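You operate a simulated robot arm through the tools that you are given. There is no shell and no other tool.

Carry out the task below with a simulated robot arm. There is one attempt and no reset: what you move stays moved.

## Task
Fetch the blue filter and set it on the violet bench. Take the full purple carton on the top of the island bench and put it away on the lower shelf of the glove stand. Put the full teal carton on the top of the island bench away on the lower shelf of the glove stand. Take the ice pack from the olive bench and leave it on the black bench. Put one of the square bottles from the olive bench on the top of the black mat. Put the small plate that says "26" from the olive bench on the violet bench and the small plate marked "95" on the tiled bench. Turn the green dispenser knob to 20 ml. Open the cupboard door, put the grey vial from the cream bench on the upper shelf of the small cupboard, then shut the door. Put the long trough on the top of the drawer unit. Open the upper drawer, fetch the teal-cap jar from the inside of the upper drawer and stand it on top of the orange box, then shut the drawer. Any order will do. Set down upright: blue filter, full purple carton, full teal carton, square bottle, grey vial, teal-cap jar.

It is judged by the outcome, as a careful person would: the job done as asked, and still so three seconds after it is handed in. It fails if anything else is knocked over, pushed out of place, dropped, spilled or broken. A push-on lid holds only when it is set on centred and level and pressed home; a screw cap is set on level and turned clockwise until tight.

## Robot
A 7-joint arm with a two-finger parallel gripper on a trunk, on a base that moves. Base frame: it is fixed to the floor where the robot stands at the start and does not move with it; the origin is under the middle of the robot, x ahead of it, y to its left, z up; the surface under the hand at the start is at about z = 86. Lengths are in cm, angles in degrees, forces in N, time in s.
With the tool pointing down near the work surface it reaches from about 28 to 72 cm from the robot's upright axis, wherever it stands. Its first joint turns from -166.0 to 166.0 degrees. Places, roughly: black bench [-510, 560, 90]; blue filter (6x6x9 cm) [50, -10, 90]; cupboard door [-880, 40, 40]; full purple carton [-550, 50, 100]; full teal carton [-500, 50, 100]; green dispenser knob [-590, 500, 90]; grey vial [-875, 50, 100]; ice pack [-525, 225, 100]; long trough [-850, 0, 100]; lower shelf of the glove stand (52x12 cm) [-296, -218, 64]; orange box (13x6x8 cm) [-830, -230, 90]; small plate [-500, 350, 100]; square bottle (5x5x11 cm) [-480, 360, 90]; teal-cap jar (6x6x10 cm) [-1040, -130, 40]; tiled bench [-780, 230, 90]; top of the black mat (20x20 cm) [-610, 10, 88]; top of the drawer unit [-1040, -140, 60]; upper drawer [-1030, -140, 40]; upper shelf of the small cupboard [-850, 40, 50]; violet bench [-210, 40, 90]. Payload 3.43 kg.
The TCP is the grasp point between the finger pads, 3.4 cm short of the fingertips. In the tool frame z runs along the fingers and y along their closing line. The gripper opens to 12.8 cm. The fingers are 2.4 cm wide and 1.2 cm thick; the gripper's body (4.8 by 13 cm) begins 9.6 cm behind the TCP.
Orientation is that of the tool frame in the base frame, as a unit quaternion [x, y, z, w]. With the fingers straight down and closing along the base's y, the tool's x points along the base's -x, its y along +y and its z along -z.

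## Interface
- The arm moves only by the tool jog_arm. Its argument "rows" is a list of rows, each a list of 3 entries, a list of its own where there are three numbers: the shift along the tool's x, y, z in m, then the turn, a rotation vector about the tool's x, y, z in degrees, then the opening, from 0 (shut) to 1 (fully open). In form: [[[dx, dy, dz], [rx, ry, rz], hand], ...]. A call has 1 to 20 rows; each row shifts and turns the commanded pose from where the row before left it, along the tool's axes as they then stand. A row lasts 0.2 s, in which the tool goes at most 5 cm and 8.6 degrees; a call with a longer step from one row to the next is refused whole, and so is a gripper value outside its range. Where a pose cannot be reached the arm comes as near as it can. A force on the tool above 40 N (or 10 N above the force at the start of the call, whichever is more), or a blocked arm, ends the call early, and 0.2 s more pass. The fingers move at their own pace (about 10.8 cm/s each) and stop on an object; they squeeze with about 20 N. The grip force told is the motor's: it shows also when the fingers shut on nothing. Time passes only in rows, and 0.2 s behind the last, so rows that do not move let the fingers close. It gives the time, the measured TCP pose, the force on the tool (base axes), the opening and the grip force at its end, in the units of the frame above (readings bear some noise), with the torque about the TCP (base axes, N m) and any sound that the robot's microphone picked up.
- Cameras (640 x 400 px; columns grow to the right, rows downward): "scene" is now at [-0.41, 12.69, 144.4]; the picture's right is [-0.16, -0.99, 0.00], its down [-0.57, 0.09, -0.82] and it looks along [0.81, -0.13, -0.58] (base axes); focal length 278 px, centre (320, 200). "wrist" rides on the gripper at [7.6, -1.1, -16] in the tool frame; the picture's right is [0.15, 0.99, 0.00], its down [-0.88, 0.13, -0.46] and it looks along [-0.45, 0.07, 0.89] (tool axes); focal length 234 px, centre (320, 200). There is no depth. A picture from a camera that has moved, and an enlarged one, comes with that camera's place and axes in the base frame and with its lens.
- capture(camera): a new picture of that camera. No time passes.
- slide_trunk(by): slides the trunk up (or, below 0, down) by that many cm; the arm and the scene camera ride with it, the base frame stays. It gives what a move gives, with no picture.
- steer(legs): drives the robot by 1 to 6 legs, each [ahead, left, turn to the left] in cm, cm and degrees, along the robot's own axes; the way and the turn of a leg run together, so that a leg with both is an arc; at most 150 cm and 180 degrees a leg. The arm and the cameras ride along, it lands a little off, and it stops where it bumps. It gives what a move gives.
- turn_head(pan, tilt): turns the head with the scene camera to pan (to the left, within 86 degrees either way) and tilt (down, from -29 to 69), counted from straight ahead of the robot. It gives what a move gives.
- zoom(camera, box): a new picture of the part [left, top, right, bottom] of that camera's present view, enlarged. No time passes.
- hand_in(): hands the job in; it is judged then, once.

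Places have to be worked out from the pictures, the camera data and where the tool is seen. Open the gripper and draw the arm clear of the work before you hand the job in, unless the task says otherwise.

The tools are called after "Call:" as a command line: name --argument value ..., lists and objects as JSON in quotes. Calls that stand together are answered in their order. jog_arm: Moves the arm, as the interface text tells. Its arguments: {"type":"object","properties":{"rows":{"type":"array"}},"required":["rows"]} The other tools are called the same way: slide_trunk (by) moves the trunk up or down; steer (legs) drives the base; turn_head (pan, tilt) turns the head that bears the scene camera; capture (camera) takes a picture; zoom (camera, box) takes an enlarged picture of a part of a camera's view; hand_in () hands the job in.

At the start:

```text
t: 0.0
tcp_pos: [45.22, -4.05, 110.01]
tcp_rot: [0.0, 1.0, 0.0, 0.0]
ft_force: [1.4, 0.1, 0.0]
wrist_torque: [0.02, -0.02, 0.01]
gripper_width: 12.79
grasp_force: 0.0
trunk travel left (down, up): [-15.0, 17.4]
robot x, y, heading: [0.22, 0.16, 0.1]
head pan, tilt (commanded): [-9.0, 35.3]
```

scene: 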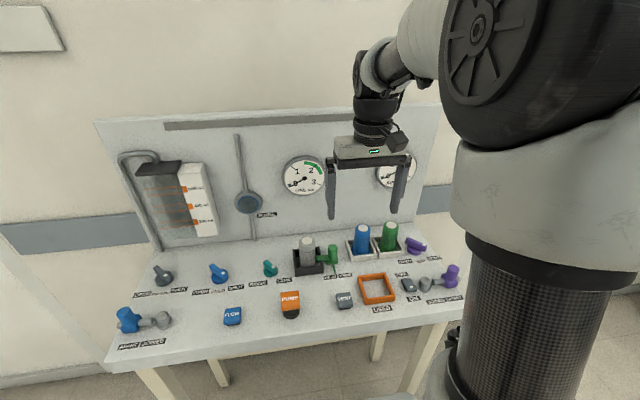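
wrist: 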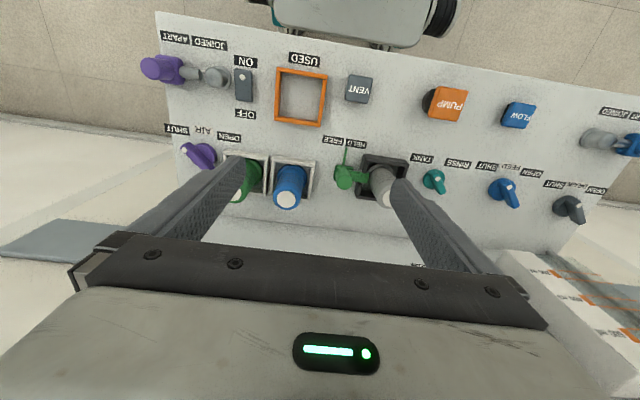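

The pictures show a panel bench with valves and a blue and a green filter in white sockets; I zoom in on both cameras to locate the blue filter.

Call:
zoom --camera "scene" --box '[260, 200, 480, 340]'

Call:
zoom --camera "wrist" --box '[140, 40, 460, 240]'

```text
2.86 times, centred on (370, 270) of scene
camera zoom: at [-0.41, 12.69, 144.4], right [-0.16, -0.99, 0.0], down [-0.57, 0.09, -0.82], along [0.81, -0.13, -0.58], focal length 796 px, centre (177, 0)
```

zoom: 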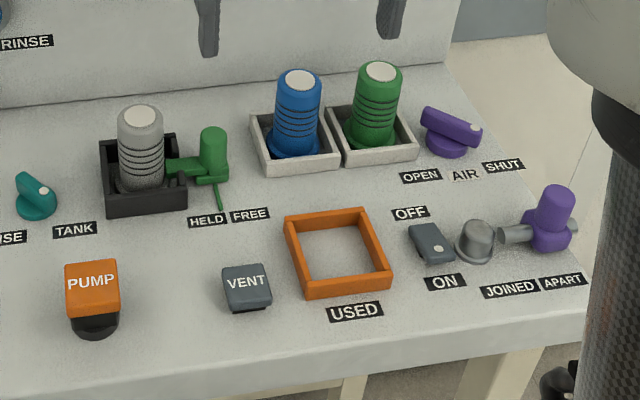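

```text
2.00 times, centred on (300, 140) of wrist
camera zoom: at [37.69, -5.01, 126.1], right [-0.15, 0.99, 0.0], down [0.88, 0.13, 0.46], along [0.45, 0.07, -0.89], focal length 468 px, centre (360, 320)
```

zoom: 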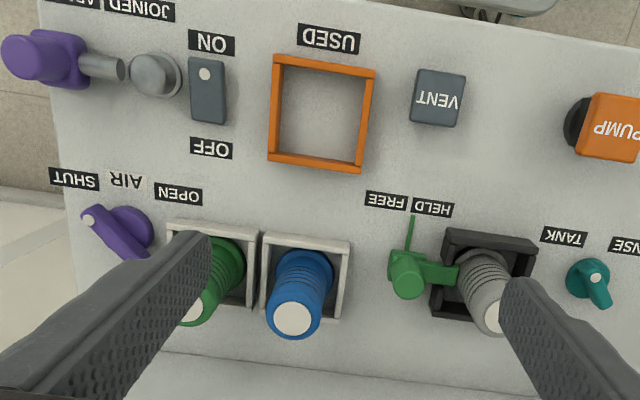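

The two views agree: the blue filter's top is at about (53.5, -7.5, 95.5), with the green filter some 7 cm to its right. I move over it and turn the tool 90° so the fingers close front to back.

Call:
jog_arm --rows '[[[-0.0415, -0.017, 0], [0, 0, 0], 0.8], [[-0.0415, -0.0175, 0], [0, 0, 0], 0.8], [[0, 0, 0], [0, 0, 8.2], 0.8], [[0, 0, 0], [0, 0, 8.2], 0.8], [[0, 0, 0], [0, 0, 8.2], 0.8], [[0, 0, 0], [0, 0, 8.2], 0.8], [[0, 0, 0], [0, 0, 8.2], 0.8], [[0, 0, 0], [0, 0, 8.2], 0.8], [[0, 0, 0], [0, 0, 8.2], 0.8], [[0, 0, 0], [0, 0, 8.2], 0.8], [[0, 0, 0], [0, 0, 8.2], 0.8], [[0, 0, 0], [0, 0, 8.2], 0.8], [[0, 0, 0], [0, 0, 8.0], 0.8]]'

Call:
capture --camera "wrist"

Call:
capture --camera "scene"

```text
t: 2.8
tcp_pos: [53.45, -7.41, 110.12]
tcp_rot: [0.708, 0.707, 0.0, 0.0]
ft_force: [0.5, 0.6, 0.0]
wrist_torque: [-0.01, 0.01, -0.02]
gripper_width: 10.28
grasp_force: 0.1
trunk travel left (down, up): [-15.0, 17.4]
robot x, y, heading: [0.03, -0.41, -0.0]
head pan, tilt (commanded): [-9.0, 35.3]
```

```text
taken
camera wrist: at [52.45, 0.24, 126.1], right [0.99, 0.14, 0.0], down [0.13, -0.88, 0.46], along [0.07, -0.45, -0.89], focal length 234 px, centre (320, 200)
```

wrist: 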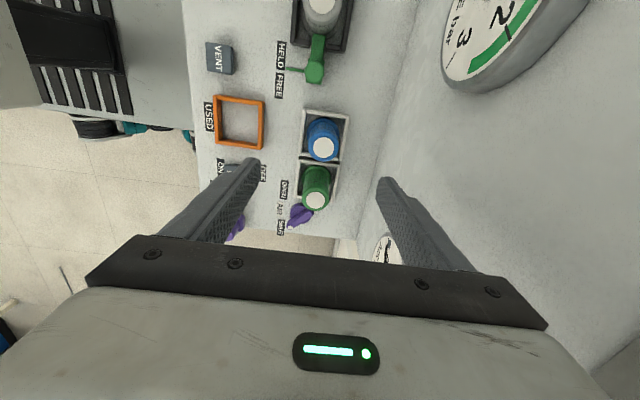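

```text
taken
camera scene: at [-0.41, 12.69, 144.4], right [-0.16, -0.99, 0.0], down [-0.57, 0.09, -0.82], along [0.81, -0.13, -0.58], focal length 278 px, centre (320, 200)
```

scene: 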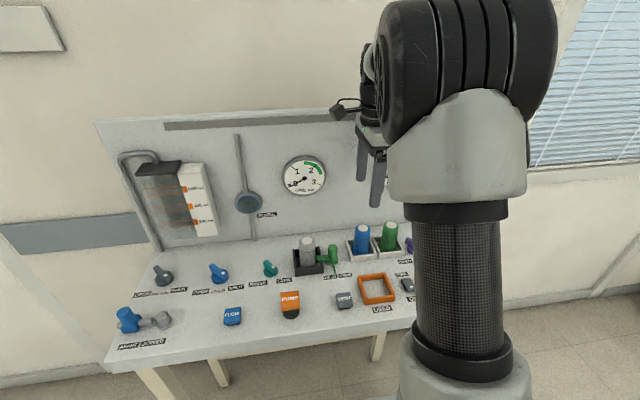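

The filter's top is at about (53.9, -7.5), well between the fingers. I go straight down to grip height above the tray rim, stop, then close.

Call:
jog_arm --rows '[[[0, 0.0035, 0.035], [0, 0, 0], 0.8], [[0, 0, 0.04], [0, 0, 0], 0.8], [[0, 0, 0.04], [0, 0, 0], 0.8], [[0, 0, 0.03], [0, 0, 0], 0.8], [[0, 0, 0.02], [0, 0, 0], 0.8], [[0, 0, 0.009], [0, 0, 0], 0.8]]'

Call:
capture --camera "wrist"

Call:
zoom --camera "scene" --box '[280, 180, 480, 320]'

```text
t: 4.2
tcp_pos: [54.03, -7.43, 92.71]
tcp_rot: [0.707, 0.707, 0.0, 0.0]
ft_force: [-0.4, -0.7, -0.3]
wrist_torque: [-0.01, -0.01, 0.01]
gripper_width: 10.23
grasp_force: 0.0
trunk travel left (down, up): [-15.0, 17.4]
robot x, y, heading: [-0.07, 0.21, -0.3]
head pan, tilt (commanded): [-9.0, 35.3]
```

```text
taken
camera wrist: at [52.84, 0.22, 108.68], right [0.99, 0.15, 0.0], down [0.13, -0.88, 0.46], along [0.07, -0.45, -0.89], focal length 234 px, centre (320, 200)
```

wrist: 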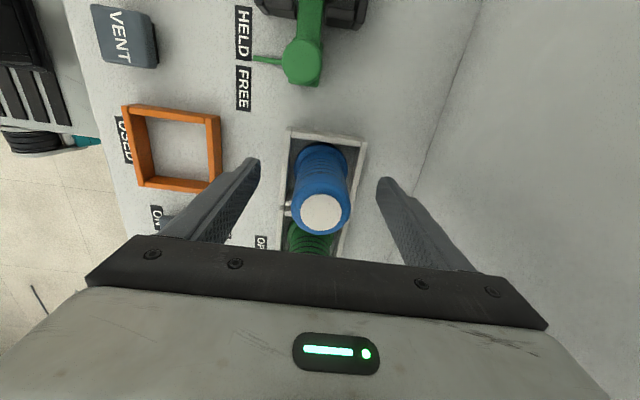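

```text
2.86 times, centred on (380, 250) of scene
camera zoom: at [-0.41, 12.69, 144.4], right [-0.16, -0.99, 0.0], down [-0.57, 0.09, -0.82], along [0.81, -0.13, -0.58], focal length 796 px, centre (149, 57)
```

zoom: 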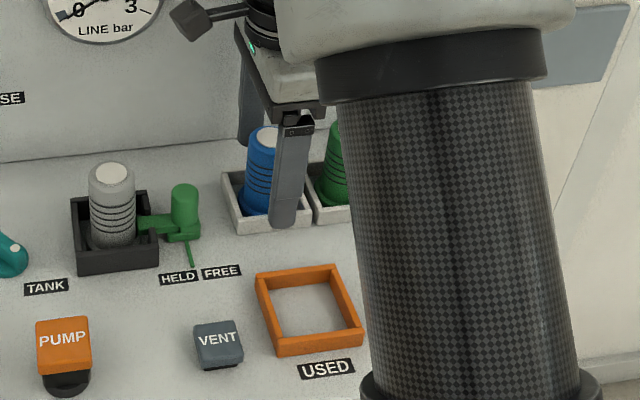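

The filter is centred between the fingers at the right height, so I close on it.

Call:
jog_arm --rows '[[[0, 0, 0], [0, 0, 0], 0.0], [[0, 0, 0], [0, 0, 0], 0.0], [[0, 0, 0], [0, 0, 0], 0.0], [[0, 0, 0], [0, 0, 0], 0.0]]'

Call:
capture --camera "wrist"

```text
t: 5.2
tcp_pos: [53.91, -7.4, 92.55]
tcp_rot: [0.707, 0.707, 0.0, 0.001]
ft_force: [-0.4, 0.2, -0.3]
wrist_torque: [0.01, 0.01, -0.01]
gripper_width: 4.11
grasp_force: 19.6
trunk travel left (down, up): [-15.0, 17.4]
robot x, y, heading: [0.09, -0.02, 0.0]
head pan, tilt (commanded): [-9.0, 35.3]
```

```text
taken
camera wrist: at [52.84, 0.22, 108.71], right [0.99, 0.15, 0.0], down [0.13, -0.88, 0.46], along [0.07, -0.45, -0.89], focal length 234 px, centre (320, 200)
```

wrist: 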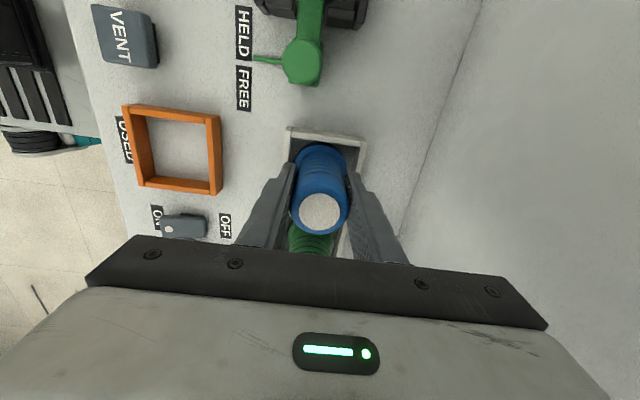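

Gripped with 19.6 N at 4.1 cm width. I lift it straight up clear of the tray and check the hold.

Call:
jog_arm --rows '[[[0, 0, -0.01], [0, 0, 0], 0.0], [[0, 0, -0.02], [0, 0, 0], 0.0], [[0, 0, -0.03], [0, 0, 0], 0.0], [[0, 0, -0.04], [0, 0, 0], 0.0], [[0, 0, -0.04], [0, 0, 0], 0.0], [[0, 0, -0.04], [0, 0, 0], 0.0], [[0, 0, -0.02], [0, 0, 0], 0.0]]'

Call:
capture --camera "wrist"

Call:
capture --camera "scene"

```text
t: 6.8
tcp_pos: [53.87, -7.37, 112.68]
tcp_rot: [0.707, 0.707, 0.0, -0.001]
ft_force: [0.8, -0.2, -0.6]
wrist_torque: [0.02, 0.0, -0.03]
gripper_width: 4.09
grasp_force: 20.2
trunk travel left (down, up): [-15.0, 17.4]
robot x, y, heading: [0.28, 0.16, -0.3]
head pan, tilt (commanded): [-9.0, 35.3]
```

```text
taken
camera wrist: at [52.78, 0.2, 128.74], right [0.99, 0.15, 0.0], down [0.13, -0.88, 0.46], along [0.07, -0.45, -0.89], focal length 234 px, centre (320, 200)
```

wrist: 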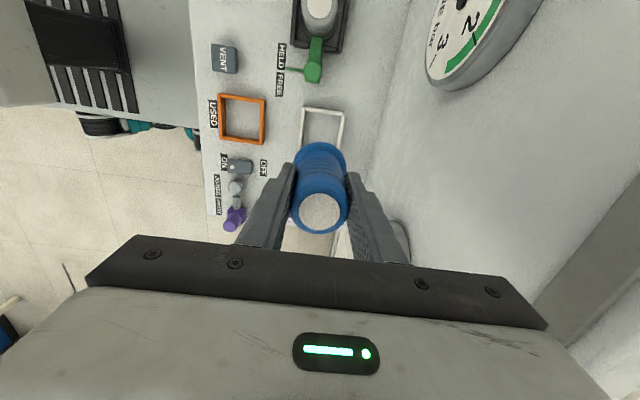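

```text
taken
camera scene: at [-0.41, 12.69, 144.4], right [-0.16, -0.99, 0.0], down [-0.57, 0.09, -0.82], along [0.81, -0.13, -0.58], focal length 278 px, centre (320, 200)
```

scene: 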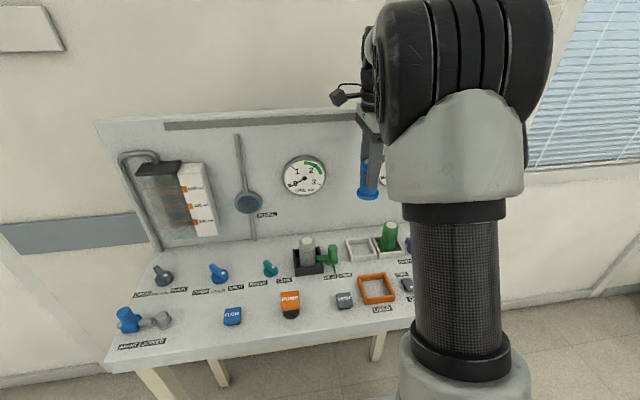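

The filter is held upright and clear. I draw the arm in, back away from the bench and turn toward the violet bench behind me to look.

Call:
jog_arm --rows '[[[0, -0.03, 0], [0, 0, 0], 0.0], [[0, -0.04, 0], [0, 0, 0], 0.0], [[0, -0.04, 0], [0, 0, 0], 0.0], [[0, -0.03, 0], [0, 0, 0], 0.0]]'

Call:
steer --legs '[[-50, 0, 0], [0, 0, 90]]'

Call:
turn_head --pan 60 --tilt 20

Call:
capture --camera "scene"

```text
t: 7.8
tcp_pos: [39.71, -7.35, 112.75]
tcp_rot: [0.707, 0.707, 0.0, 0.0]
ft_force: [0.1, 0.1, -1.6]
wrist_torque: [-0.03, 0.01, -0.03]
gripper_width: 4.06
grasp_force: 20.5
trunk travel left (down, up): [-15.0, 17.4]
robot x, y, heading: [-0.51, 0.01, 0.1]
head pan, tilt (commanded): [-9.0, 35.3]
```

```text
t: 14.7
tcp_pos: [-42.16, 39.84, 112.58]
tcp_rot: [0.003, 1.0, 0.0, 0.0]
ft_force: [0.0, 0.1, -1.3]
wrist_torque: [0.01, 0.03, 0.03]
gripper_width: 4.09
grasp_force: 20.7
trunk travel left (down, up): [-15.0, 17.4]
robot x, y, heading: [-49.63, 0.29, 89.6]
head pan, tilt (commanded): [-9.0, 35.3]
```

```text
t: 16.1
tcp_pos: [-42.05, 39.85, 112.61]
tcp_rot: [0.003, 1.0, 0.0, 0.0]
ft_force: [0.2, 0.0, -2.5]
wrist_torque: [-0.04, 0.02, -0.02]
gripper_width: 4.08
grasp_force: 20.2
trunk travel left (down, up): [-15.0, 17.4]
robot x, y, heading: [-50.06, 0.21, 89.7]
head pan, tilt (commanded): [60.0, 20.0]
```

```text
taken
camera scene: at [-71.95, -4.07, 146.83], right [0.51, 0.86, 0.0], down [0.3, -0.17, -0.94], along [-0.81, 0.48, -0.34], focal length 278 px, centre (320, 200)
```

scene: 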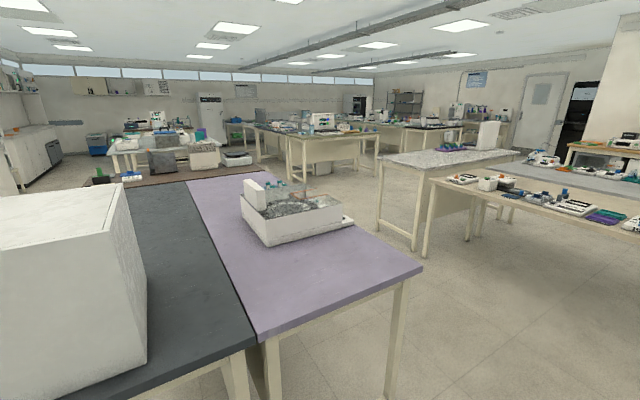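

The violet bench's near end is at about x=-127 (y 10 to 72), with free space near its right corner. I drive to face that end and look again.

Call:
steer --legs '[[40, 0, 0], [0, 0, 90], [38, 0, 0]]'

Call:
turn_head --pan 0 --tilt 35

Call:
capture --camera "scene"

Call:
capture --camera "wrist"

```text
t: 24.5
tcp_pos: [-127.49, 47.01, 112.7]
tcp_rot: [0.708, -0.706, 0.0, 0.001]
ft_force: [-0.2, 0.8, -1.2]
wrist_torque: [0.01, 0.0, 0.01]
gripper_width: 4.12
grasp_force: 20.1
trunk travel left (down, up): [-15.0, 17.4]
robot x, y, heading: [-87.61, 39.99, -180.0]
head pan, tilt (commanded): [60.0, 20.0]
```

```text
t: 25.8
tcp_pos: [-127.44, 47.06, 112.6]
tcp_rot: [0.707, -0.707, 0.001, 0.0]
ft_force: [0.0, -0.2, -1.3]
wrist_torque: [0.0, -0.03, -0.02]
gripper_width: 4.07
grasp_force: 19.7
trunk travel left (down, up): [-15.0, 17.4]
robot x, y, heading: [-87.73, 39.68, -179.9]
head pan, tilt (commanded): [0.0, 35.0]
```

```text
taken
camera scene: at [-87.5, 25.78, 144.45], right [0.0, 1.0, 0.0], down [0.57, 0.0, -0.82], along [-0.82, 0.0, -0.57], focal length 278 px, centre (320, 200)
```

scene: 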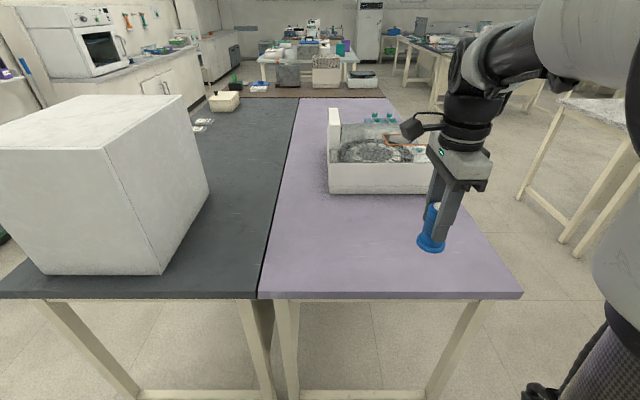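

```text
taken
camera wrist: at [-126.3, 39.49, 128.72], right [-0.99, -0.15, 0.0], down [-0.13, 0.88, 0.46], along [-0.07, 0.45, -0.89], focal length 234 px, centre (320, 200)
```

wrist: 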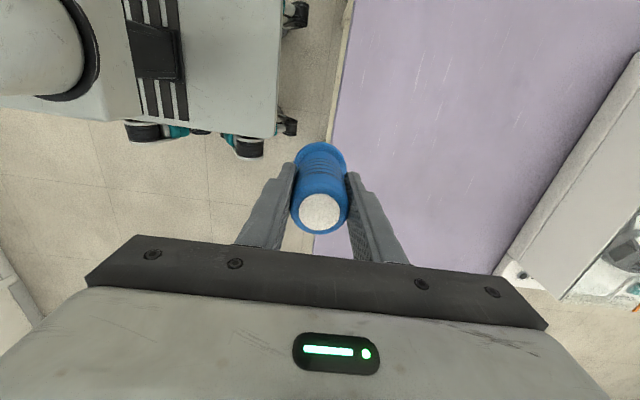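

The bench's edge is at x≈-129 and its top at about z 88; the bath starts near x=-175. I carry the filter to (-148, 47) and lower it to just above the surface.

Call:
jog_arm --rows '[[[0, 0.04, 0], [0, 0, 0], 0.0], [[0, 0.045, 0], [0, 0, 0], 0.0], [[0, 0.045, 0], [0, 0, 0], 0.0], [[0, 0.045, 0], [0, 0, 0], 0.0], [[0, 0.03, 0.02], [0, 0, 0], 0.0], [[0, 0, 0.04], [0, 0, 0], 0.0], [[0, 0, 0.04], [0, 0, 0], 0.0], [[0, 0, 0.03], [0, 0, 0], 0.0], [[0, 0, 0.01], [0, 0, 0], 0.0]]'

Call:
zoom --camera "scene" --box '[340, 120, 540, 300]'

Call:
capture --camera "wrist"

```text
t: 27.8
tcp_pos: [-148.04, 46.97, 98.59]
tcp_rot: [0.707, -0.707, 0.0, 0.001]
ft_force: [0.5, 0.4, -1.8]
wrist_torque: [-0.01, -0.01, 0.02]
gripper_width: 4.1
grasp_force: 19.8
trunk travel left (down, up): [-15.0, 17.4]
robot x, y, heading: [-87.45, 39.83, -179.9]
head pan, tilt (commanded): [0.0, 35.0]
```

```text
2.22 times, centred on (440, 210) of scene
camera zoom: at [-87.51, 25.78, 144.45], right [0.0, 1.0, 0.0], down [0.57, 0.0, -0.82], along [-0.82, 0.0, -0.57], focal length 619 px, centre (53, 178)
```

zoom: 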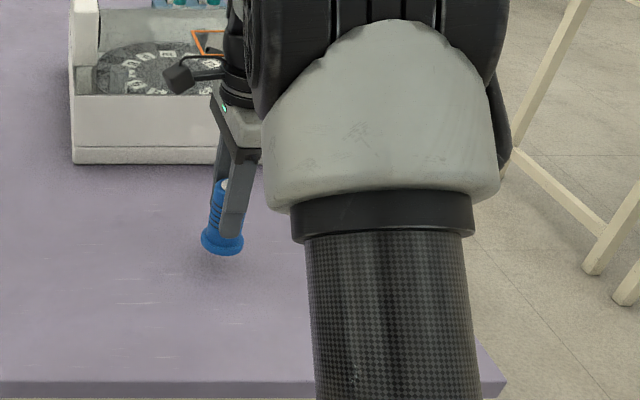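

```text
taken
camera wrist: at [-146.86, 39.46, 114.63], right [-0.99, -0.15, 0.0], down [-0.13, 0.88, 0.46], along [-0.07, 0.45, -0.89], focal length 234 px, centre (320, 200)
```

wrist: 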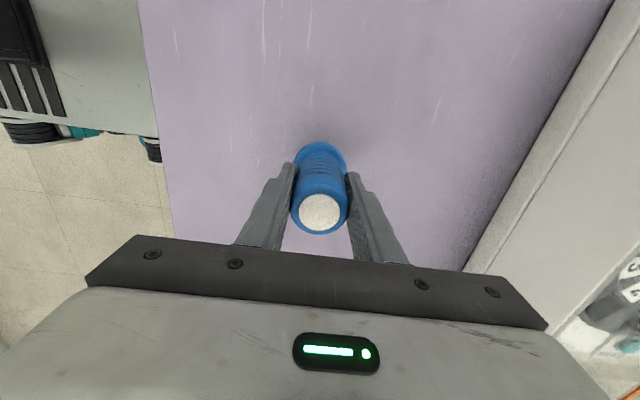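

The filter hovers a few cm above the bench, clear of everything. I lower it in small steps and watch the force for contact.

Call:
jog_arm --rows '[[[0, 0, 0.01], [0, 0, 0], 0.0], [[0, 0, 0.01], [0, 0, 0], 0.0], [[0, 0, 0.005], [0, 0, 0], 0.0], [[0, 0, 0.003], [0, 0, 0], 0.0]]'

Call:
zoom --camera "scene" --box '[340, 120, 540, 300]'

```text
t: 28.8
tcp_pos: [-148.02, 46.98, 95.84]
tcp_rot: [0.708, -0.706, 0.0, 0.0]
ft_force: [0.0, 0.3, -1.2]
wrist_torque: [-0.01, -0.03, -0.02]
gripper_width: 4.09
grasp_force: 19.8
trunk travel left (down, up): [-15.0, 17.4]
robot x, y, heading: [-87.56, 39.45, -180.1]
head pan, tilt (commanded): [0.0, 35.0]
```

```text
2.22 times, centred on (440, 210) of scene
camera zoom: at [-87.51, 25.78, 144.45], right [0.0, 1.0, 0.0], down [0.57, 0.0, -0.82], along [-0.82, 0.0, -0.57], focal length 619 px, centre (53, 178)
```

zoom: 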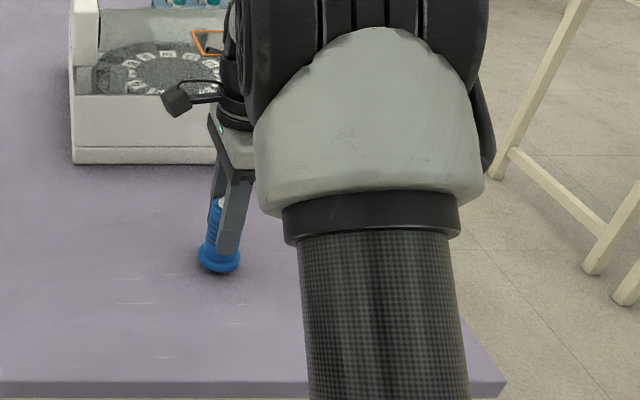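

No contact yet; I continue down in 3 mm steps.

Call:
jog_arm --rows '[[[0, 0, 0.003], [0, 0, 0], 0.0], [[0, 0, 0.003], [0, 0, 0], 0.0], [[0, 0, 0.003], [0, 0, 0], 0.0]]'

Call:
zoom --camera "scene" --box '[360, 160, 460, 260]'

```text
t: 29.6
tcp_pos: [-147.96, 47.13, 95.0]
tcp_rot: [0.707, -0.707, 0.0, 0.0]
ft_force: [0.0, -0.3, -1.3]
wrist_torque: [0.02, -0.02, -0.01]
gripper_width: 4.07
grasp_force: 20.1
trunk travel left (down, up): [-15.0, 17.4]
robot x, y, heading: [-87.68, 39.8, -179.7]
head pan, tilt (commanded): [0.0, 35.0]
```

```text
4.00 times, centred on (410, 210) of scene
camera zoom: at [-87.51, 25.78, 144.45], right [0.0, 1.0, 0.0], down [0.57, 0.0, -0.82], along [-0.82, 0.0, -0.57], focal length 1114 px, centre (-40, 160)
```

zoom: 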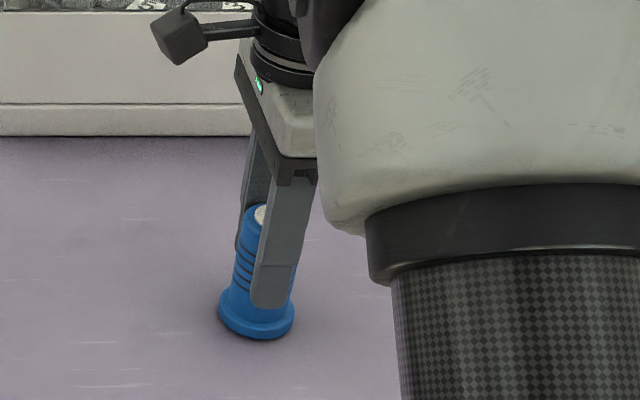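

Still no contact force and a small shadow gap; I continue down a few more millimetres.

Call:
jog_arm --rows '[[[0, 0, 0.003], [0, 0, 0], 0.0], [[0, 0, 0.003], [0, 0, 0], 0.0]]'

Call:
jog_arm --rows '[[[0, 0, 0.003], [0, 0, 0], 0.0], [[0, 0, 0.002], [0, 0, 0], 0.0]]'

Call:
zoom --camera "scene" --box '[360, 160, 460, 260]'

```text
t: 30.2
tcp_pos: [-148.03, 47.04, 94.68]
tcp_rot: [0.708, -0.707, -0.001, 0.001]
ft_force: [2.4, 0.0, 11.4]
wrist_torque: [-0.01, -0.28, -0.02]
gripper_width: 4.13
grasp_force: 19.8
trunk travel left (down, up): [-15.0, 17.4]
robot x, y, heading: [-87.41, 39.67, -180.0]
head pan, tilt (commanded): [0.0, 35.0]
```

```text
t: 30.8
tcp_pos: [-148.03, 46.99, 94.08]
tcp_rot: [0.708, -0.707, -0.003, 0.001]
ft_force: [-1.7, -0.2, 18.3]
wrist_torque: [0.1, -0.12, 0.01]
gripper_width: 4.13
grasp_force: 20.6
trunk travel left (down, up): [-15.0, 17.4]
robot x, y, heading: [-87.66, 39.71, -180.1]
head pan, tilt (commanded): [0.0, 35.0]
```

```text
4.00 times, centred on (410, 210) of scene
camera zoom: at [-87.38, 25.77, 144.45], right [0.0, 1.0, 0.0], down [0.57, 0.0, -0.82], along [-0.82, 0.0, -0.57], focal length 1114 px, centre (-40, 160)
```

zoom: 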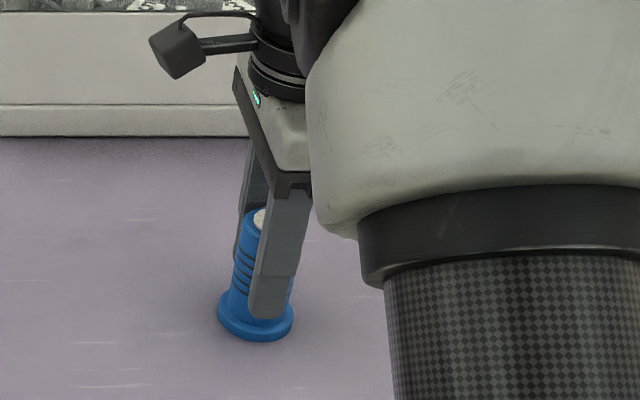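

The filter is standing on the bench (18 N upward force). I ease off a few mm, then open the fingers.

Call:
jog_arm --rows '[[[0, 0, -0.004], [0, 0, 0], 0.0], [[0, 0, 0], [0, 0, 0], 0.4], [[0, 0, 0], [0, 0, 0], 0.5], [[0, 0, 0], [0, 0, 0], 0.6], [[0, 0, 0], [0, 0, 0], 0.7]]'

Call:
capture --camera "wrist"

```text
t: 32.0
tcp_pos: [-147.98, 47.04, 94.2]
tcp_rot: [0.708, -0.706, 0.0, 0.0]
ft_force: [-0.3, -0.3, -1.0]
wrist_torque: [-0.02, 0.0, 0.04]
gripper_width: 8.96
grasp_force: 0.0
trunk travel left (down, up): [-15.0, 17.4]
robot x, y, heading: [-87.69, 39.91, -179.8]
head pan, tilt (commanded): [0.0, 35.0]
```

```text
taken
camera wrist: at [-146.79, 39.45, 110.33], right [-0.99, -0.15, 0.0], down [-0.13, 0.88, 0.46], along [-0.07, 0.45, -0.89], focal length 234 px, centre (320, 200)
```

wrist: 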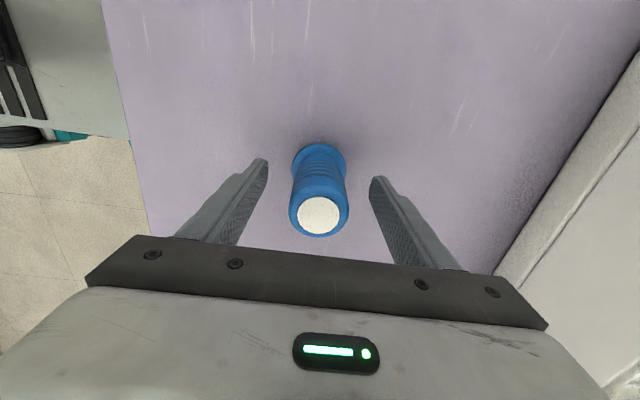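

The filter stands upright on the violet bench. I raise the hand straight up, draw it in, and look around for a route to the island bench.

Call:
jog_arm --rows '[[[0, 0, -0.03], [0, 0, 0], 0.7], [[0, 0, -0.045], [0, 0, 0], 0.7], [[0, 0, -0.045], [0, 0, 0], 0.7], [[0, 0, -0.045], [0, 0, 0], 0.7], [[0, 0, -0.045], [0, 0, 0], 0.7], [[0, -0.04, 0], [0, 0, 0], 0.7], [[0, -0.045, 0], [0, 0, 0], 0.7], [[0, -0.045, 0], [0, 0, 0], 0.7], [[0, -0.045, 0], [0, 0, 0], 0.7], [[0, -0.03, 0], [0, 0, 0], 0.7]]'

Call:
capture --camera "scene"

Call:
turn_head --pan -50 --tilt 20

Call:
capture --camera "scene"

Call:
turn_head --pan 30 --tilt 15

Call:
capture --camera "scene"

```text
t: 34.2
tcp_pos: [-127.28, 47.07, 115.22]
tcp_rot: [0.708, -0.706, 0.0, 0.001]
ft_force: [-0.1, 0.5, 0.2]
wrist_torque: [0.0, 0.0, 0.01]
gripper_width: 8.94
grasp_force: 0.1
trunk travel left (down, up): [-15.0, 17.4]
robot x, y, heading: [-87.6, 39.54, -179.9]
head pan, tilt (commanded): [0.0, 35.0]
```

```text
taken
camera scene: at [-87.49, 25.78, 144.45], right [0.0, 1.0, 0.0], down [0.57, 0.0, -0.82], along [-0.82, 0.0, -0.57], focal length 278 px, centre (320, 200)
```

scene: 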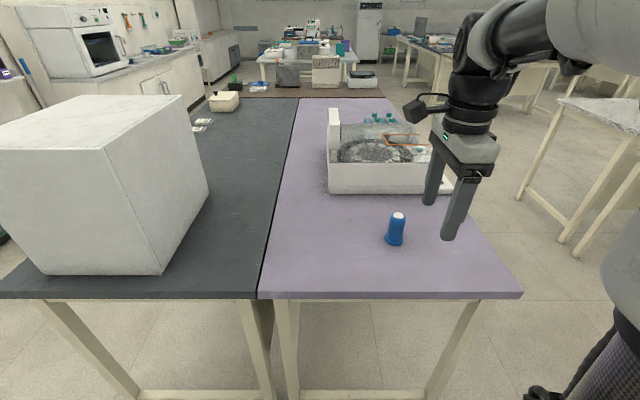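

```text
t: 35.4
tcp_pos: [-127.52, 47.07, 115.2]
tcp_rot: [0.708, -0.706, 0.0, 0.0]
ft_force: [-0.2, 0.6, 0.0]
wrist_torque: [0.03, 0.0, -0.02]
gripper_width: 8.97
grasp_force: 0.1
trunk travel left (down, up): [-15.0, 17.4]
robot x, y, heading: [-87.79, 39.71, -179.8]
head pan, tilt (commanded): [-50.0, 20.0]
```

```text
taken
camera scene: at [-84.69, 32.91, 146.83], right [0.76, 0.64, 0.0], down [0.22, -0.26, -0.94], along [-0.61, 0.72, -0.34], focal length 278 px, centre (320, 200)
```

scene: 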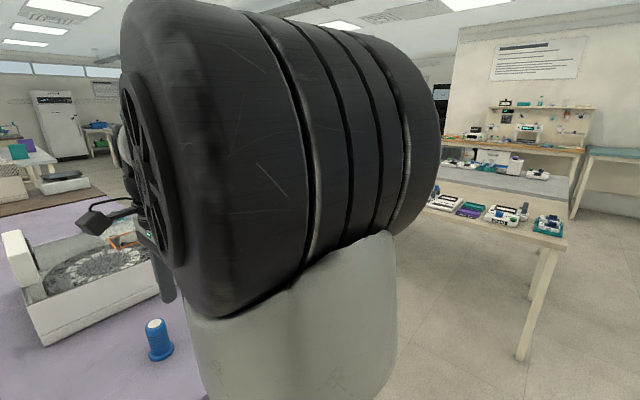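

```text
t: 36.9
tcp_pos: [-127.36, 47.1, 115.28]
tcp_rot: [0.708, -0.706, 0.0, 0.0]
ft_force: [0.3, -0.4, -0.2]
wrist_torque: [0.04, -0.03, -0.01]
gripper_width: 8.91
grasp_force: 0.1
trunk travel left (down, up): [-15.0, 17.4]
robot x, y, heading: [-87.76, 39.76, -179.9]
head pan, tilt (commanded): [30.0, 15.0]
```

```text
taken
camera scene: at [-86.78, 21.12, 147.65], right [-0.5, 0.87, 0.0], down [0.22, 0.13, -0.97], along [-0.84, -0.48, -0.26], focal length 278 px, centre (320, 200)
```

scene: 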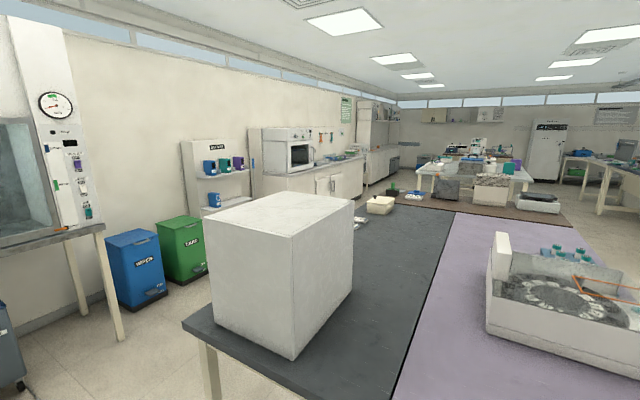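

The filter stands alone on the bench. The aisle at y≈125 (between the violet bench and the benches at y>188) looks clear, and the glove stand is visible by the left wall. I strafe into the aisle and drive on, then look.

Call:
steer --legs '[[20, 0, 0]]'

```text
t: 38.2
tcp_pos: [-139.99, 47.06, 115.11]
tcp_rot: [0.707, -0.707, 0.001, -0.002]
ft_force: [0.3, 0.6, -0.4]
wrist_torque: [0.0, -0.05, 0.01]
gripper_width: 8.95
grasp_force: 0.1
trunk travel left (down, up): [-15.0, 17.4]
robot x, y, heading: [-100.18, 39.75, -180.3]
head pan, tilt (commanded): [30.0, 15.0]
stopped in leg 1: the robot was blocked; the commanded pose is now the measured one
```

That leg was a mistake: it drove the base forward until it touched the bench at x=-100. I back off at once and check that the bench and filter are undisturbed.

Call:
steer --legs '[[-15, 0, 0]]'

Call:
turn_head --pan 0 --tilt 35

Call:
capture --camera "scene"

```text
t: 39.6
tcp_pos: [-125.1, 47.02, 115.03]
tcp_rot: [0.708, -0.706, 0.001, -0.001]
ft_force: [0.1, 0.0, 0.1]
wrist_torque: [-0.01, 0.02, 0.01]
gripper_width: 8.94
grasp_force: 0.1
trunk travel left (down, up): [-15.0, 17.4]
robot x, y, heading: [-84.91, 39.63, -179.7]
head pan, tilt (commanded): [30.0, 15.0]
```

```text
t: 40.6
tcp_pos: [-124.96, 47.13, 115.09]
tcp_rot: [0.709, -0.706, 0.001, -0.002]
ft_force: [0.4, -0.4, 0.0]
wrist_torque: [-0.01, 0.01, 0.03]
gripper_width: 8.96
grasp_force: 0.1
trunk travel left (down, up): [-15.0, 17.4]
robot x, y, heading: [-85.34, 40.09, -180.2]
head pan, tilt (commanded): [0.0, 35.0]
```

```text
taken
camera scene: at [-85.03, 25.78, 144.45], right [0.0, 1.0, 0.0], down [0.57, 0.0, -0.82], along [-0.82, 0.0, -0.57], focal length 278 px, centre (320, 200)
```

scene: 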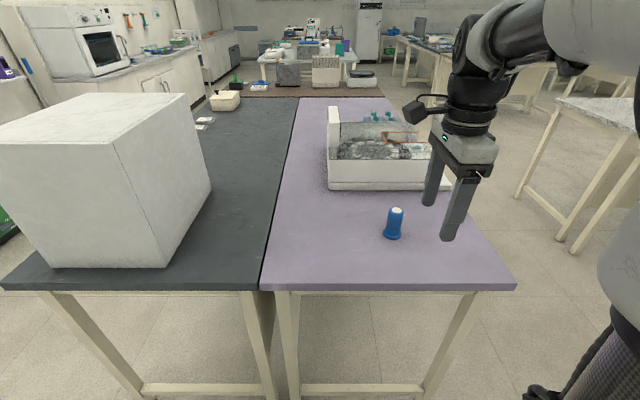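

The filter and bench are as they were. Now the intended route: strafe right into the aisle, then ahead along it.

Call:
steer --legs '[[0, -90, 0], [150, 0, 0]]'

Call:
turn_head --pan 20 --tilt 20

Call:
capture --camera "scene"

Call:
turn_head --pan -20 --tilt 20

Call:
capture --camera "scene"

```text
t: 56.6
tcp_pos: [-275.31, 136.22, 115.17]
tcp_rot: [0.711, -0.703, 0.001, -0.001]
ft_force: [-0.2, -0.8, 0.3]
wrist_torque: [-0.02, -0.01, 0.0]
gripper_width: 8.96
grasp_force: 0.1
trunk travel left (down, up): [-15.0, 17.4]
robot x, y, heading: [-235.43, 129.25, -179.5]
head pan, tilt (commanded): [0.0, 35.0]
```

```text
t: 57.4
tcp_pos: [-275.25, 136.26, 115.15]
tcp_rot: [0.711, -0.704, 0.002, -0.001]
ft_force: [0.3, 1.6, -0.6]
wrist_torque: [-0.01, 0.01, 0.0]
gripper_width: 8.97
grasp_force: 0.1
trunk travel left (down, up): [-15.0, 17.4]
robot x, y, heading: [-235.3, 129.19, -179.5]
head pan, tilt (commanded): [20.0, 20.0]
```

```text
taken
camera scene: at [-235.01, 112.06, 146.83], right [-0.35, 0.94, 0.0], down [0.32, 0.12, -0.94], along [-0.88, -0.33, -0.34], focal length 278 px, centre (320, 200)
```

scene: 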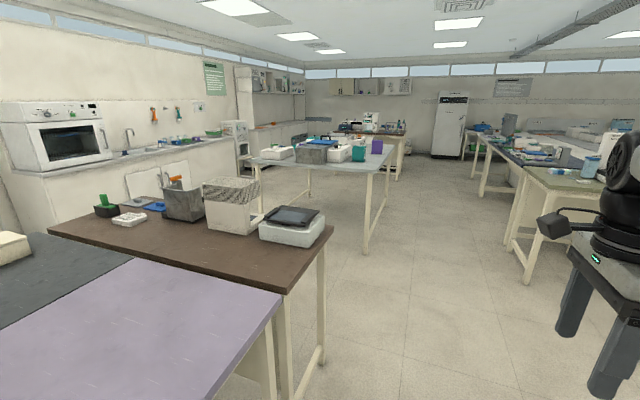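

```text
t: 58.5
tcp_pos: [-275.28, 136.07, 115.06]
tcp_rot: [0.711, -0.703, 0.002, -0.001]
ft_force: [1.0, -0.5, 0.1]
wrist_torque: [0.0, -0.02, 0.0]
gripper_width: 8.98
grasp_force: 0.0
trunk travel left (down, up): [-15.0, 17.4]
robot x, y, heading: [-235.27, 129.42, -179.5]
head pan, tilt (commanded): [-20.0, 20.0]
```

```text
taken
camera scene: at [-235.06, 118.41, 146.83], right [0.33, 0.94, 0.0], down [0.32, -0.11, -0.94], along [-0.89, 0.31, -0.34], focal length 278 px, centre (320, 200)
```

scene: 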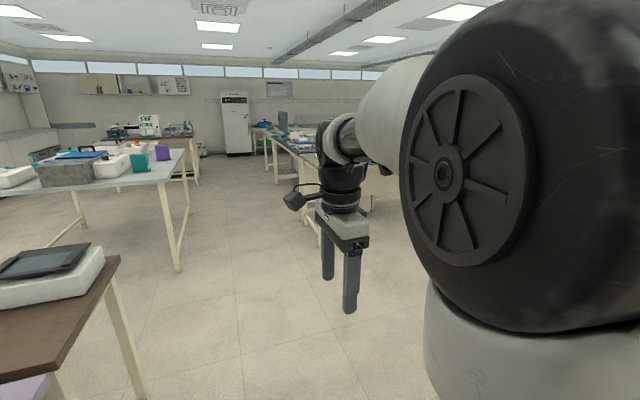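

The island bench (edge at y≈75) shows the teal carton near (-501, 52) and the purple near (-551, 63). I drive along the aisle to face it from its y=75 side.

Call:
steer --legs '[[145, 0, 0], [145, 0, 0], [0, 0, 90]]'

Call:
turn_head --pan 0 --tilt 35

Call:
capture --camera "scene"

```text
t: 76.4
tcp_pos: [-532.07, 86.32, 115.04]
tcp_rot: [1.0, 0.001, 0.0, -0.001]
ft_force: [0.1, 0.4, 0.6]
wrist_torque: [0.01, 0.0, 0.0]
gripper_width: 8.95
grasp_force: 0.1
trunk travel left (down, up): [-15.0, 17.4]
robot x, y, heading: [-524.98, 126.18, -90.0]
head pan, tilt (commanded): [-20.0, 20.0]
```

```text
t: 77.2
tcp_pos: [-531.95, 86.28, 115.15]
tcp_rot: [1.0, 0.0, -0.001, -0.002]
ft_force: [0.6, -0.4, 0.0]
wrist_torque: [0.0, 0.02, -0.01]
gripper_width: 9.0
grasp_force: 0.1
trunk travel left (down, up): [-15.0, 17.4]
robot x, y, heading: [-524.72, 125.99, -89.8]
head pan, tilt (commanded): [0.0, 35.0]
```

```text
taken
camera scene: at [-510.79, 126.38, 144.45], right [-1.0, 0.0, 0.0], down [0.0, 0.57, -0.82], along [0.0, -0.82, -0.57], focal length 278 px, centre (320, 200)
```

scene: 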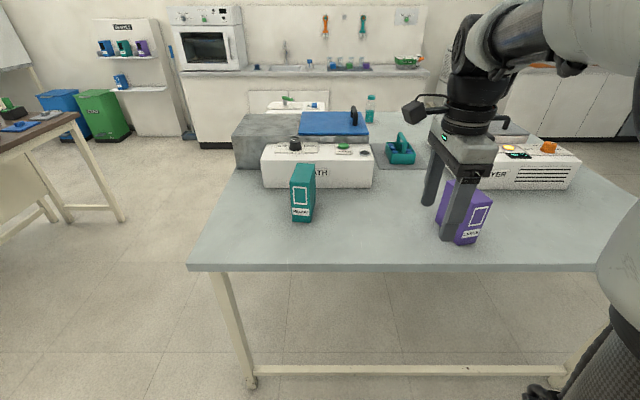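

Both cartons are in view and the glove stand too. I zoom in on them.

Call:
zoom --camera "scene" --box '[260, 130, 540, 270]'

Call:
zoom --camera "scene" --box '[60, 10, 200, 150]'

Call:
capture --camera "wrist"

```text
2.29 times, centred on (400, 200) of scene
camera zoom: at [-510.79, 126.38, 144.45], right [-1.0, 0.0, 0.0], down [0.0, 0.57, -0.82], along [0.0, -0.82, -0.57], focal length 637 px, centre (137, 200)
```

zoom: 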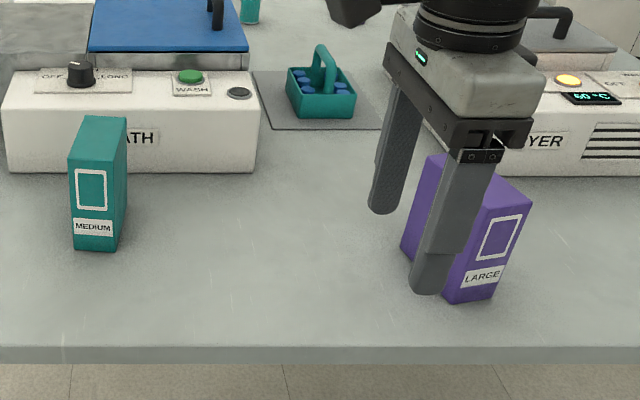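

```text
2.86 times, centred on (130, 80) of scene
camera zoom: at [-510.79, 126.38, 144.45], right [-1.0, 0.0, 0.0], down [0.0, 0.57, -0.82], along [0.0, -0.82, -0.57], focal length 796 px, centre (863, 543)
```

zoom: 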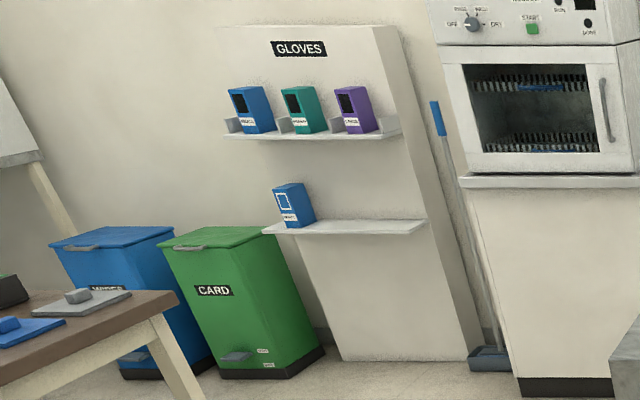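

```text
taken
camera wrist: at [-524.36, 87.35, 131.15], right [0.15, -0.99, 0.0], down [-0.88, -0.13, 0.46], along [-0.45, -0.07, -0.89], focal length 234 px, centre (320, 200)
```

wrist: 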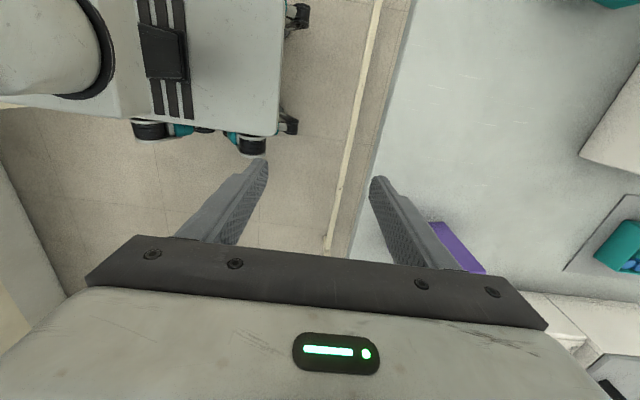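

The teal carton is about 6 wide, 12 deep and 14 tall, facing me at x≈-505; the purple one stands turned near (-537, 63). The lower shelf lies under the upper one, so I want a level tool with the camera on top; I raise and move forward, then turn the wrist another 90°.

Call:
jog_arm --rows '[[[0, 0, -0.04], [0, 0, 0], 0.9], [[0.03, 0.04, -0.03], [0, 0, 0], 0.9], [[0.03, 0.035, 0], [0, 0, 0], 0.9], [[0.03, 0.035, 0], [0, 0, 0], 0.9], [[0.02, 0.035, 0], [0, 0, 0], 0.9], [[0.02, 0.035, 0], [0, 0, 0], 0.9], [[0, 0, 0], [0, 0, 8.5], 0.9], [[0, 0, 0], [0, 0, 8.5], 0.9], [[0, 0, 0], [0, 0, 8.5], 0.9], [[0, 0, 0], [0, 0, 8.5], 0.9], [[0, 0, 0], [0, 0, 8.5], 0.9], [[0, 0, 0], [0, 0, 8.5], 0.9], [[0, 0, 0], [0, 0, 8.5], 0.9], [[0, 0, 0], [0, 0, 8.5], 0.9], [[0, 0, 0], [0, 0, 8.5], 0.9], [[0, 0, 0], [0, 0, 8.5], 0.9], [[0, 0, 0], [0, 0, 5.0], 0.9]]'

Call:
capture --camera "scene"

Call:
capture --camera "wrist"

```text
refused: row 2 steps farther than a row can; nothing moved
```

```text
taken
camera scene: at [-510.79, 126.38, 144.45], right [-1.0, 0.0, 0.0], down [0.0, 0.57, -0.82], along [0.0, -0.82, -0.57], focal length 278 px, centre (320, 200)
```

scene: 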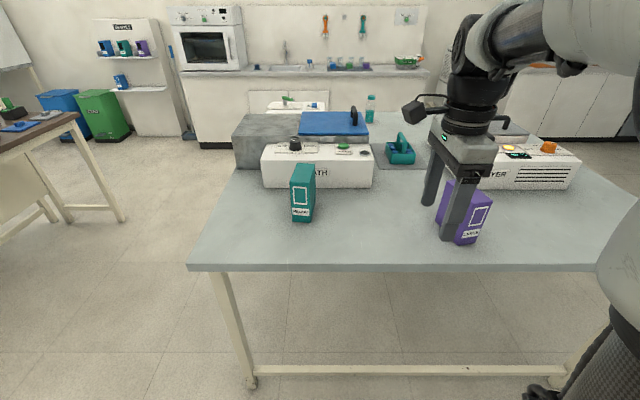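

```text
taken
camera wrist: at [-524.36, 87.35, 131.15], right [0.15, -0.99, 0.0], down [-0.88, -0.13, 0.46], along [-0.45, -0.07, -0.89], focal length 234 px, centre (320, 200)
```

wrist: 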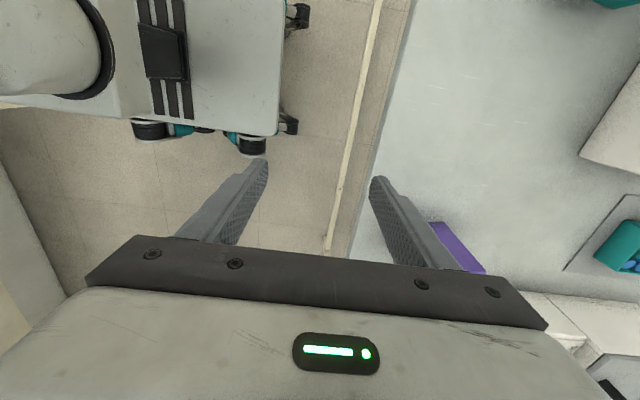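

A combined step in row 2 was longer than 5 cm, so nothing moved; I send it again with smaller steps.

Call:
jog_arm --rows '[[[0, 0, -0.04], [0, 0, 0], 0.9], [[0, 0.02, -0.03], [0, 0, 0], 0.9], [[0.025, 0.035, 0], [0, 0, 0], 0.9], [[0.025, 0.035, 0], [0, 0, 0], 0.9], [[0.025, 0.035, 0], [0, 0, 0], 0.9], [[0.025, 0.035, 0], [0, 0, 0], 0.9], [[0.025, 0.035, 0], [0, 0, 0], 0.9], [[0, 0, 0], [0, 0, 8.5], 0.9], [[0, 0, 0], [0, 0, 8.5], 0.9], [[0, 0, 0], [0, 0, 8.5], 0.9], [[0, 0, 0], [0, 0, 8.5], 0.9], [[0, 0, 0], [0, 0, 8.5], 0.9], [[0, 0, 0], [0, 0, 8.5], 0.9], [[0, 0, 0], [0, 0, 8.5], 0.9], [[0, 0, 0], [0, 0, 8.5], 0.9], [[0, 0, 0], [0, 0, 8.5], 0.9], [[0, 0, 0], [0, 0, 8.5], 0.9], [[0, 0, 0], [0, 0, 5.0], 0.9]]'

Call:
capture --camera "scene"

Call:
capture --camera "wrist"

```text
t: 81.0
tcp_pos: [-519.41, 66.74, 122.03]
tcp_rot: [0.708, -0.706, -0.001, -0.001]
ft_force: [0.4, -0.4, -0.2]
wrist_torque: [-0.01, -0.02, 0.01]
gripper_width: 11.51
grasp_force: 0.1
trunk travel left (down, up): [-15.0, 17.4]
robot x, y, heading: [-524.4, 126.09, -89.8]
head pan, tilt (commanded): [0.0, 35.0]
```

```text
taken
camera scene: at [-510.78, 126.39, 144.45], right [-1.0, 0.0, 0.0], down [0.0, 0.57, -0.82], along [0.0, -0.82, -0.57], focal length 278 px, centre (320, 200)
```

scene: 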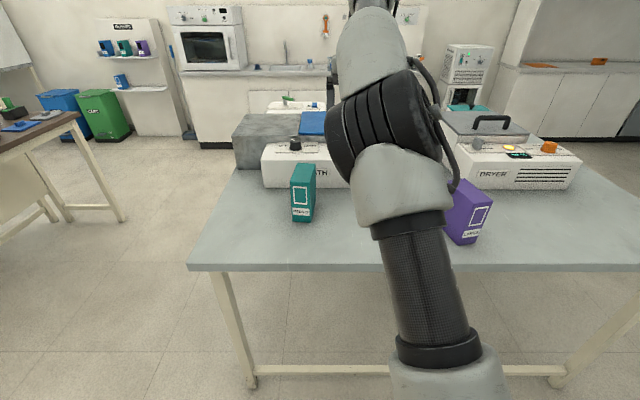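

```text
taken
camera wrist: at [-518.23, 59.13, 138.09], right [-0.99, -0.15, 0.0], down [-0.13, 0.88, 0.46], along [-0.07, 0.45, -0.89], focal length 234 px, centre (320, 200)
```

wrist: 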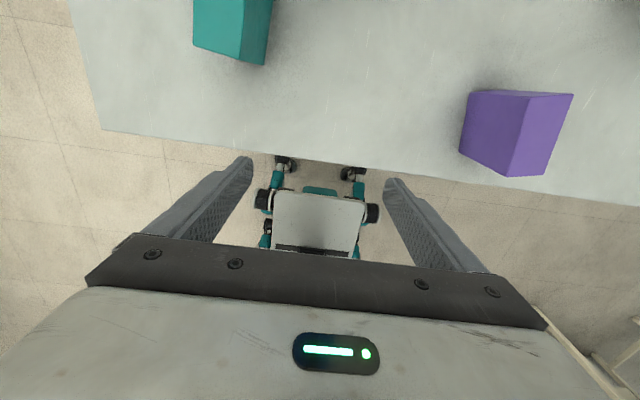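

The wrist turn worked. From this view the purple carton's top is centred near (-552, 62), turned about 16°, and the teal near (-505.5, 52), turned about -9°. I now pitch the tool up to level with the camera on top.

Call:
jog_arm --rows '[[[0, 0, 0], [0, 8.2, 0], 0.9], [[0, 0, 0], [0, 8.2, 0], 0.9], [[0, 0, 0], [0, 8.2, 0], 0.9], [[0, 0, 0], [0, 8.2, 0], 0.9], [[0, 0, 0], [0, 8.2, 0], 0.9], [[0, 0, 0], [0, 8.2, 0], 0.9], [[0, 0, 0], [0, 8.2, 0], 0.9], [[0, 0, 0], [0, 8.2, 0], 0.9], [[0, 0, 0], [0, 8.2, 0], 0.9], [[0, 0, 0], [0, 8.2, 0], 0.9], [[0, 0, 0], [0, 8.0, 0], 0.9]]'

Call:
capture --camera "scene"

Call:
capture --camera "wrist"

```text
t: 83.4
tcp_pos: [-519.37, 66.82, 122.16]
tcp_rot: [0.502, -0.499, 0.501, 0.499]
ft_force: [0.5, -0.7, 0.2]
wrist_torque: [0.02, -0.01, -0.04]
gripper_width: 11.56
grasp_force: 0.0
trunk travel left (down, up): [-15.0, 17.4]
robot x, y, heading: [-524.72, 126.16, -89.7]
head pan, tilt (commanded): [0.0, 35.0]
```

```text
taken
camera scene: at [-510.82, 126.38, 144.45], right [-1.0, 0.0, 0.0], down [0.0, 0.57, -0.82], along [0.0, -0.82, -0.57], focal length 278 px, centre (320, 200)
```

scene: 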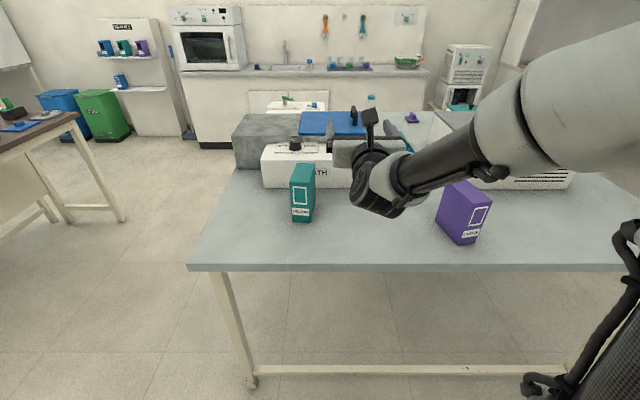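

```text
taken
camera wrist: at [-518.33, 82.74, 129.77], right [-0.99, 0.0, 0.15], down [-0.13, 0.46, -0.88], along [-0.06, -0.89, -0.45], focal length 234 px, centre (320, 200)
```

wrist: 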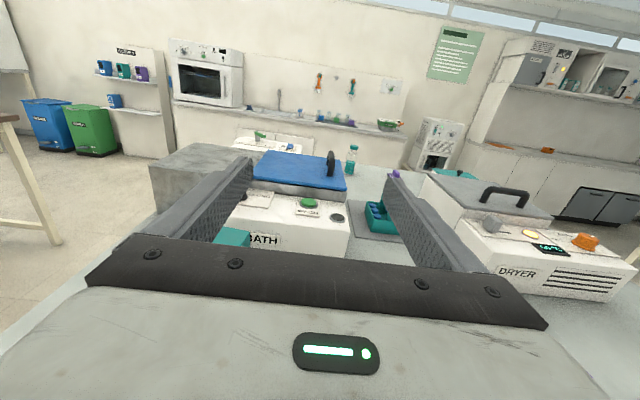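

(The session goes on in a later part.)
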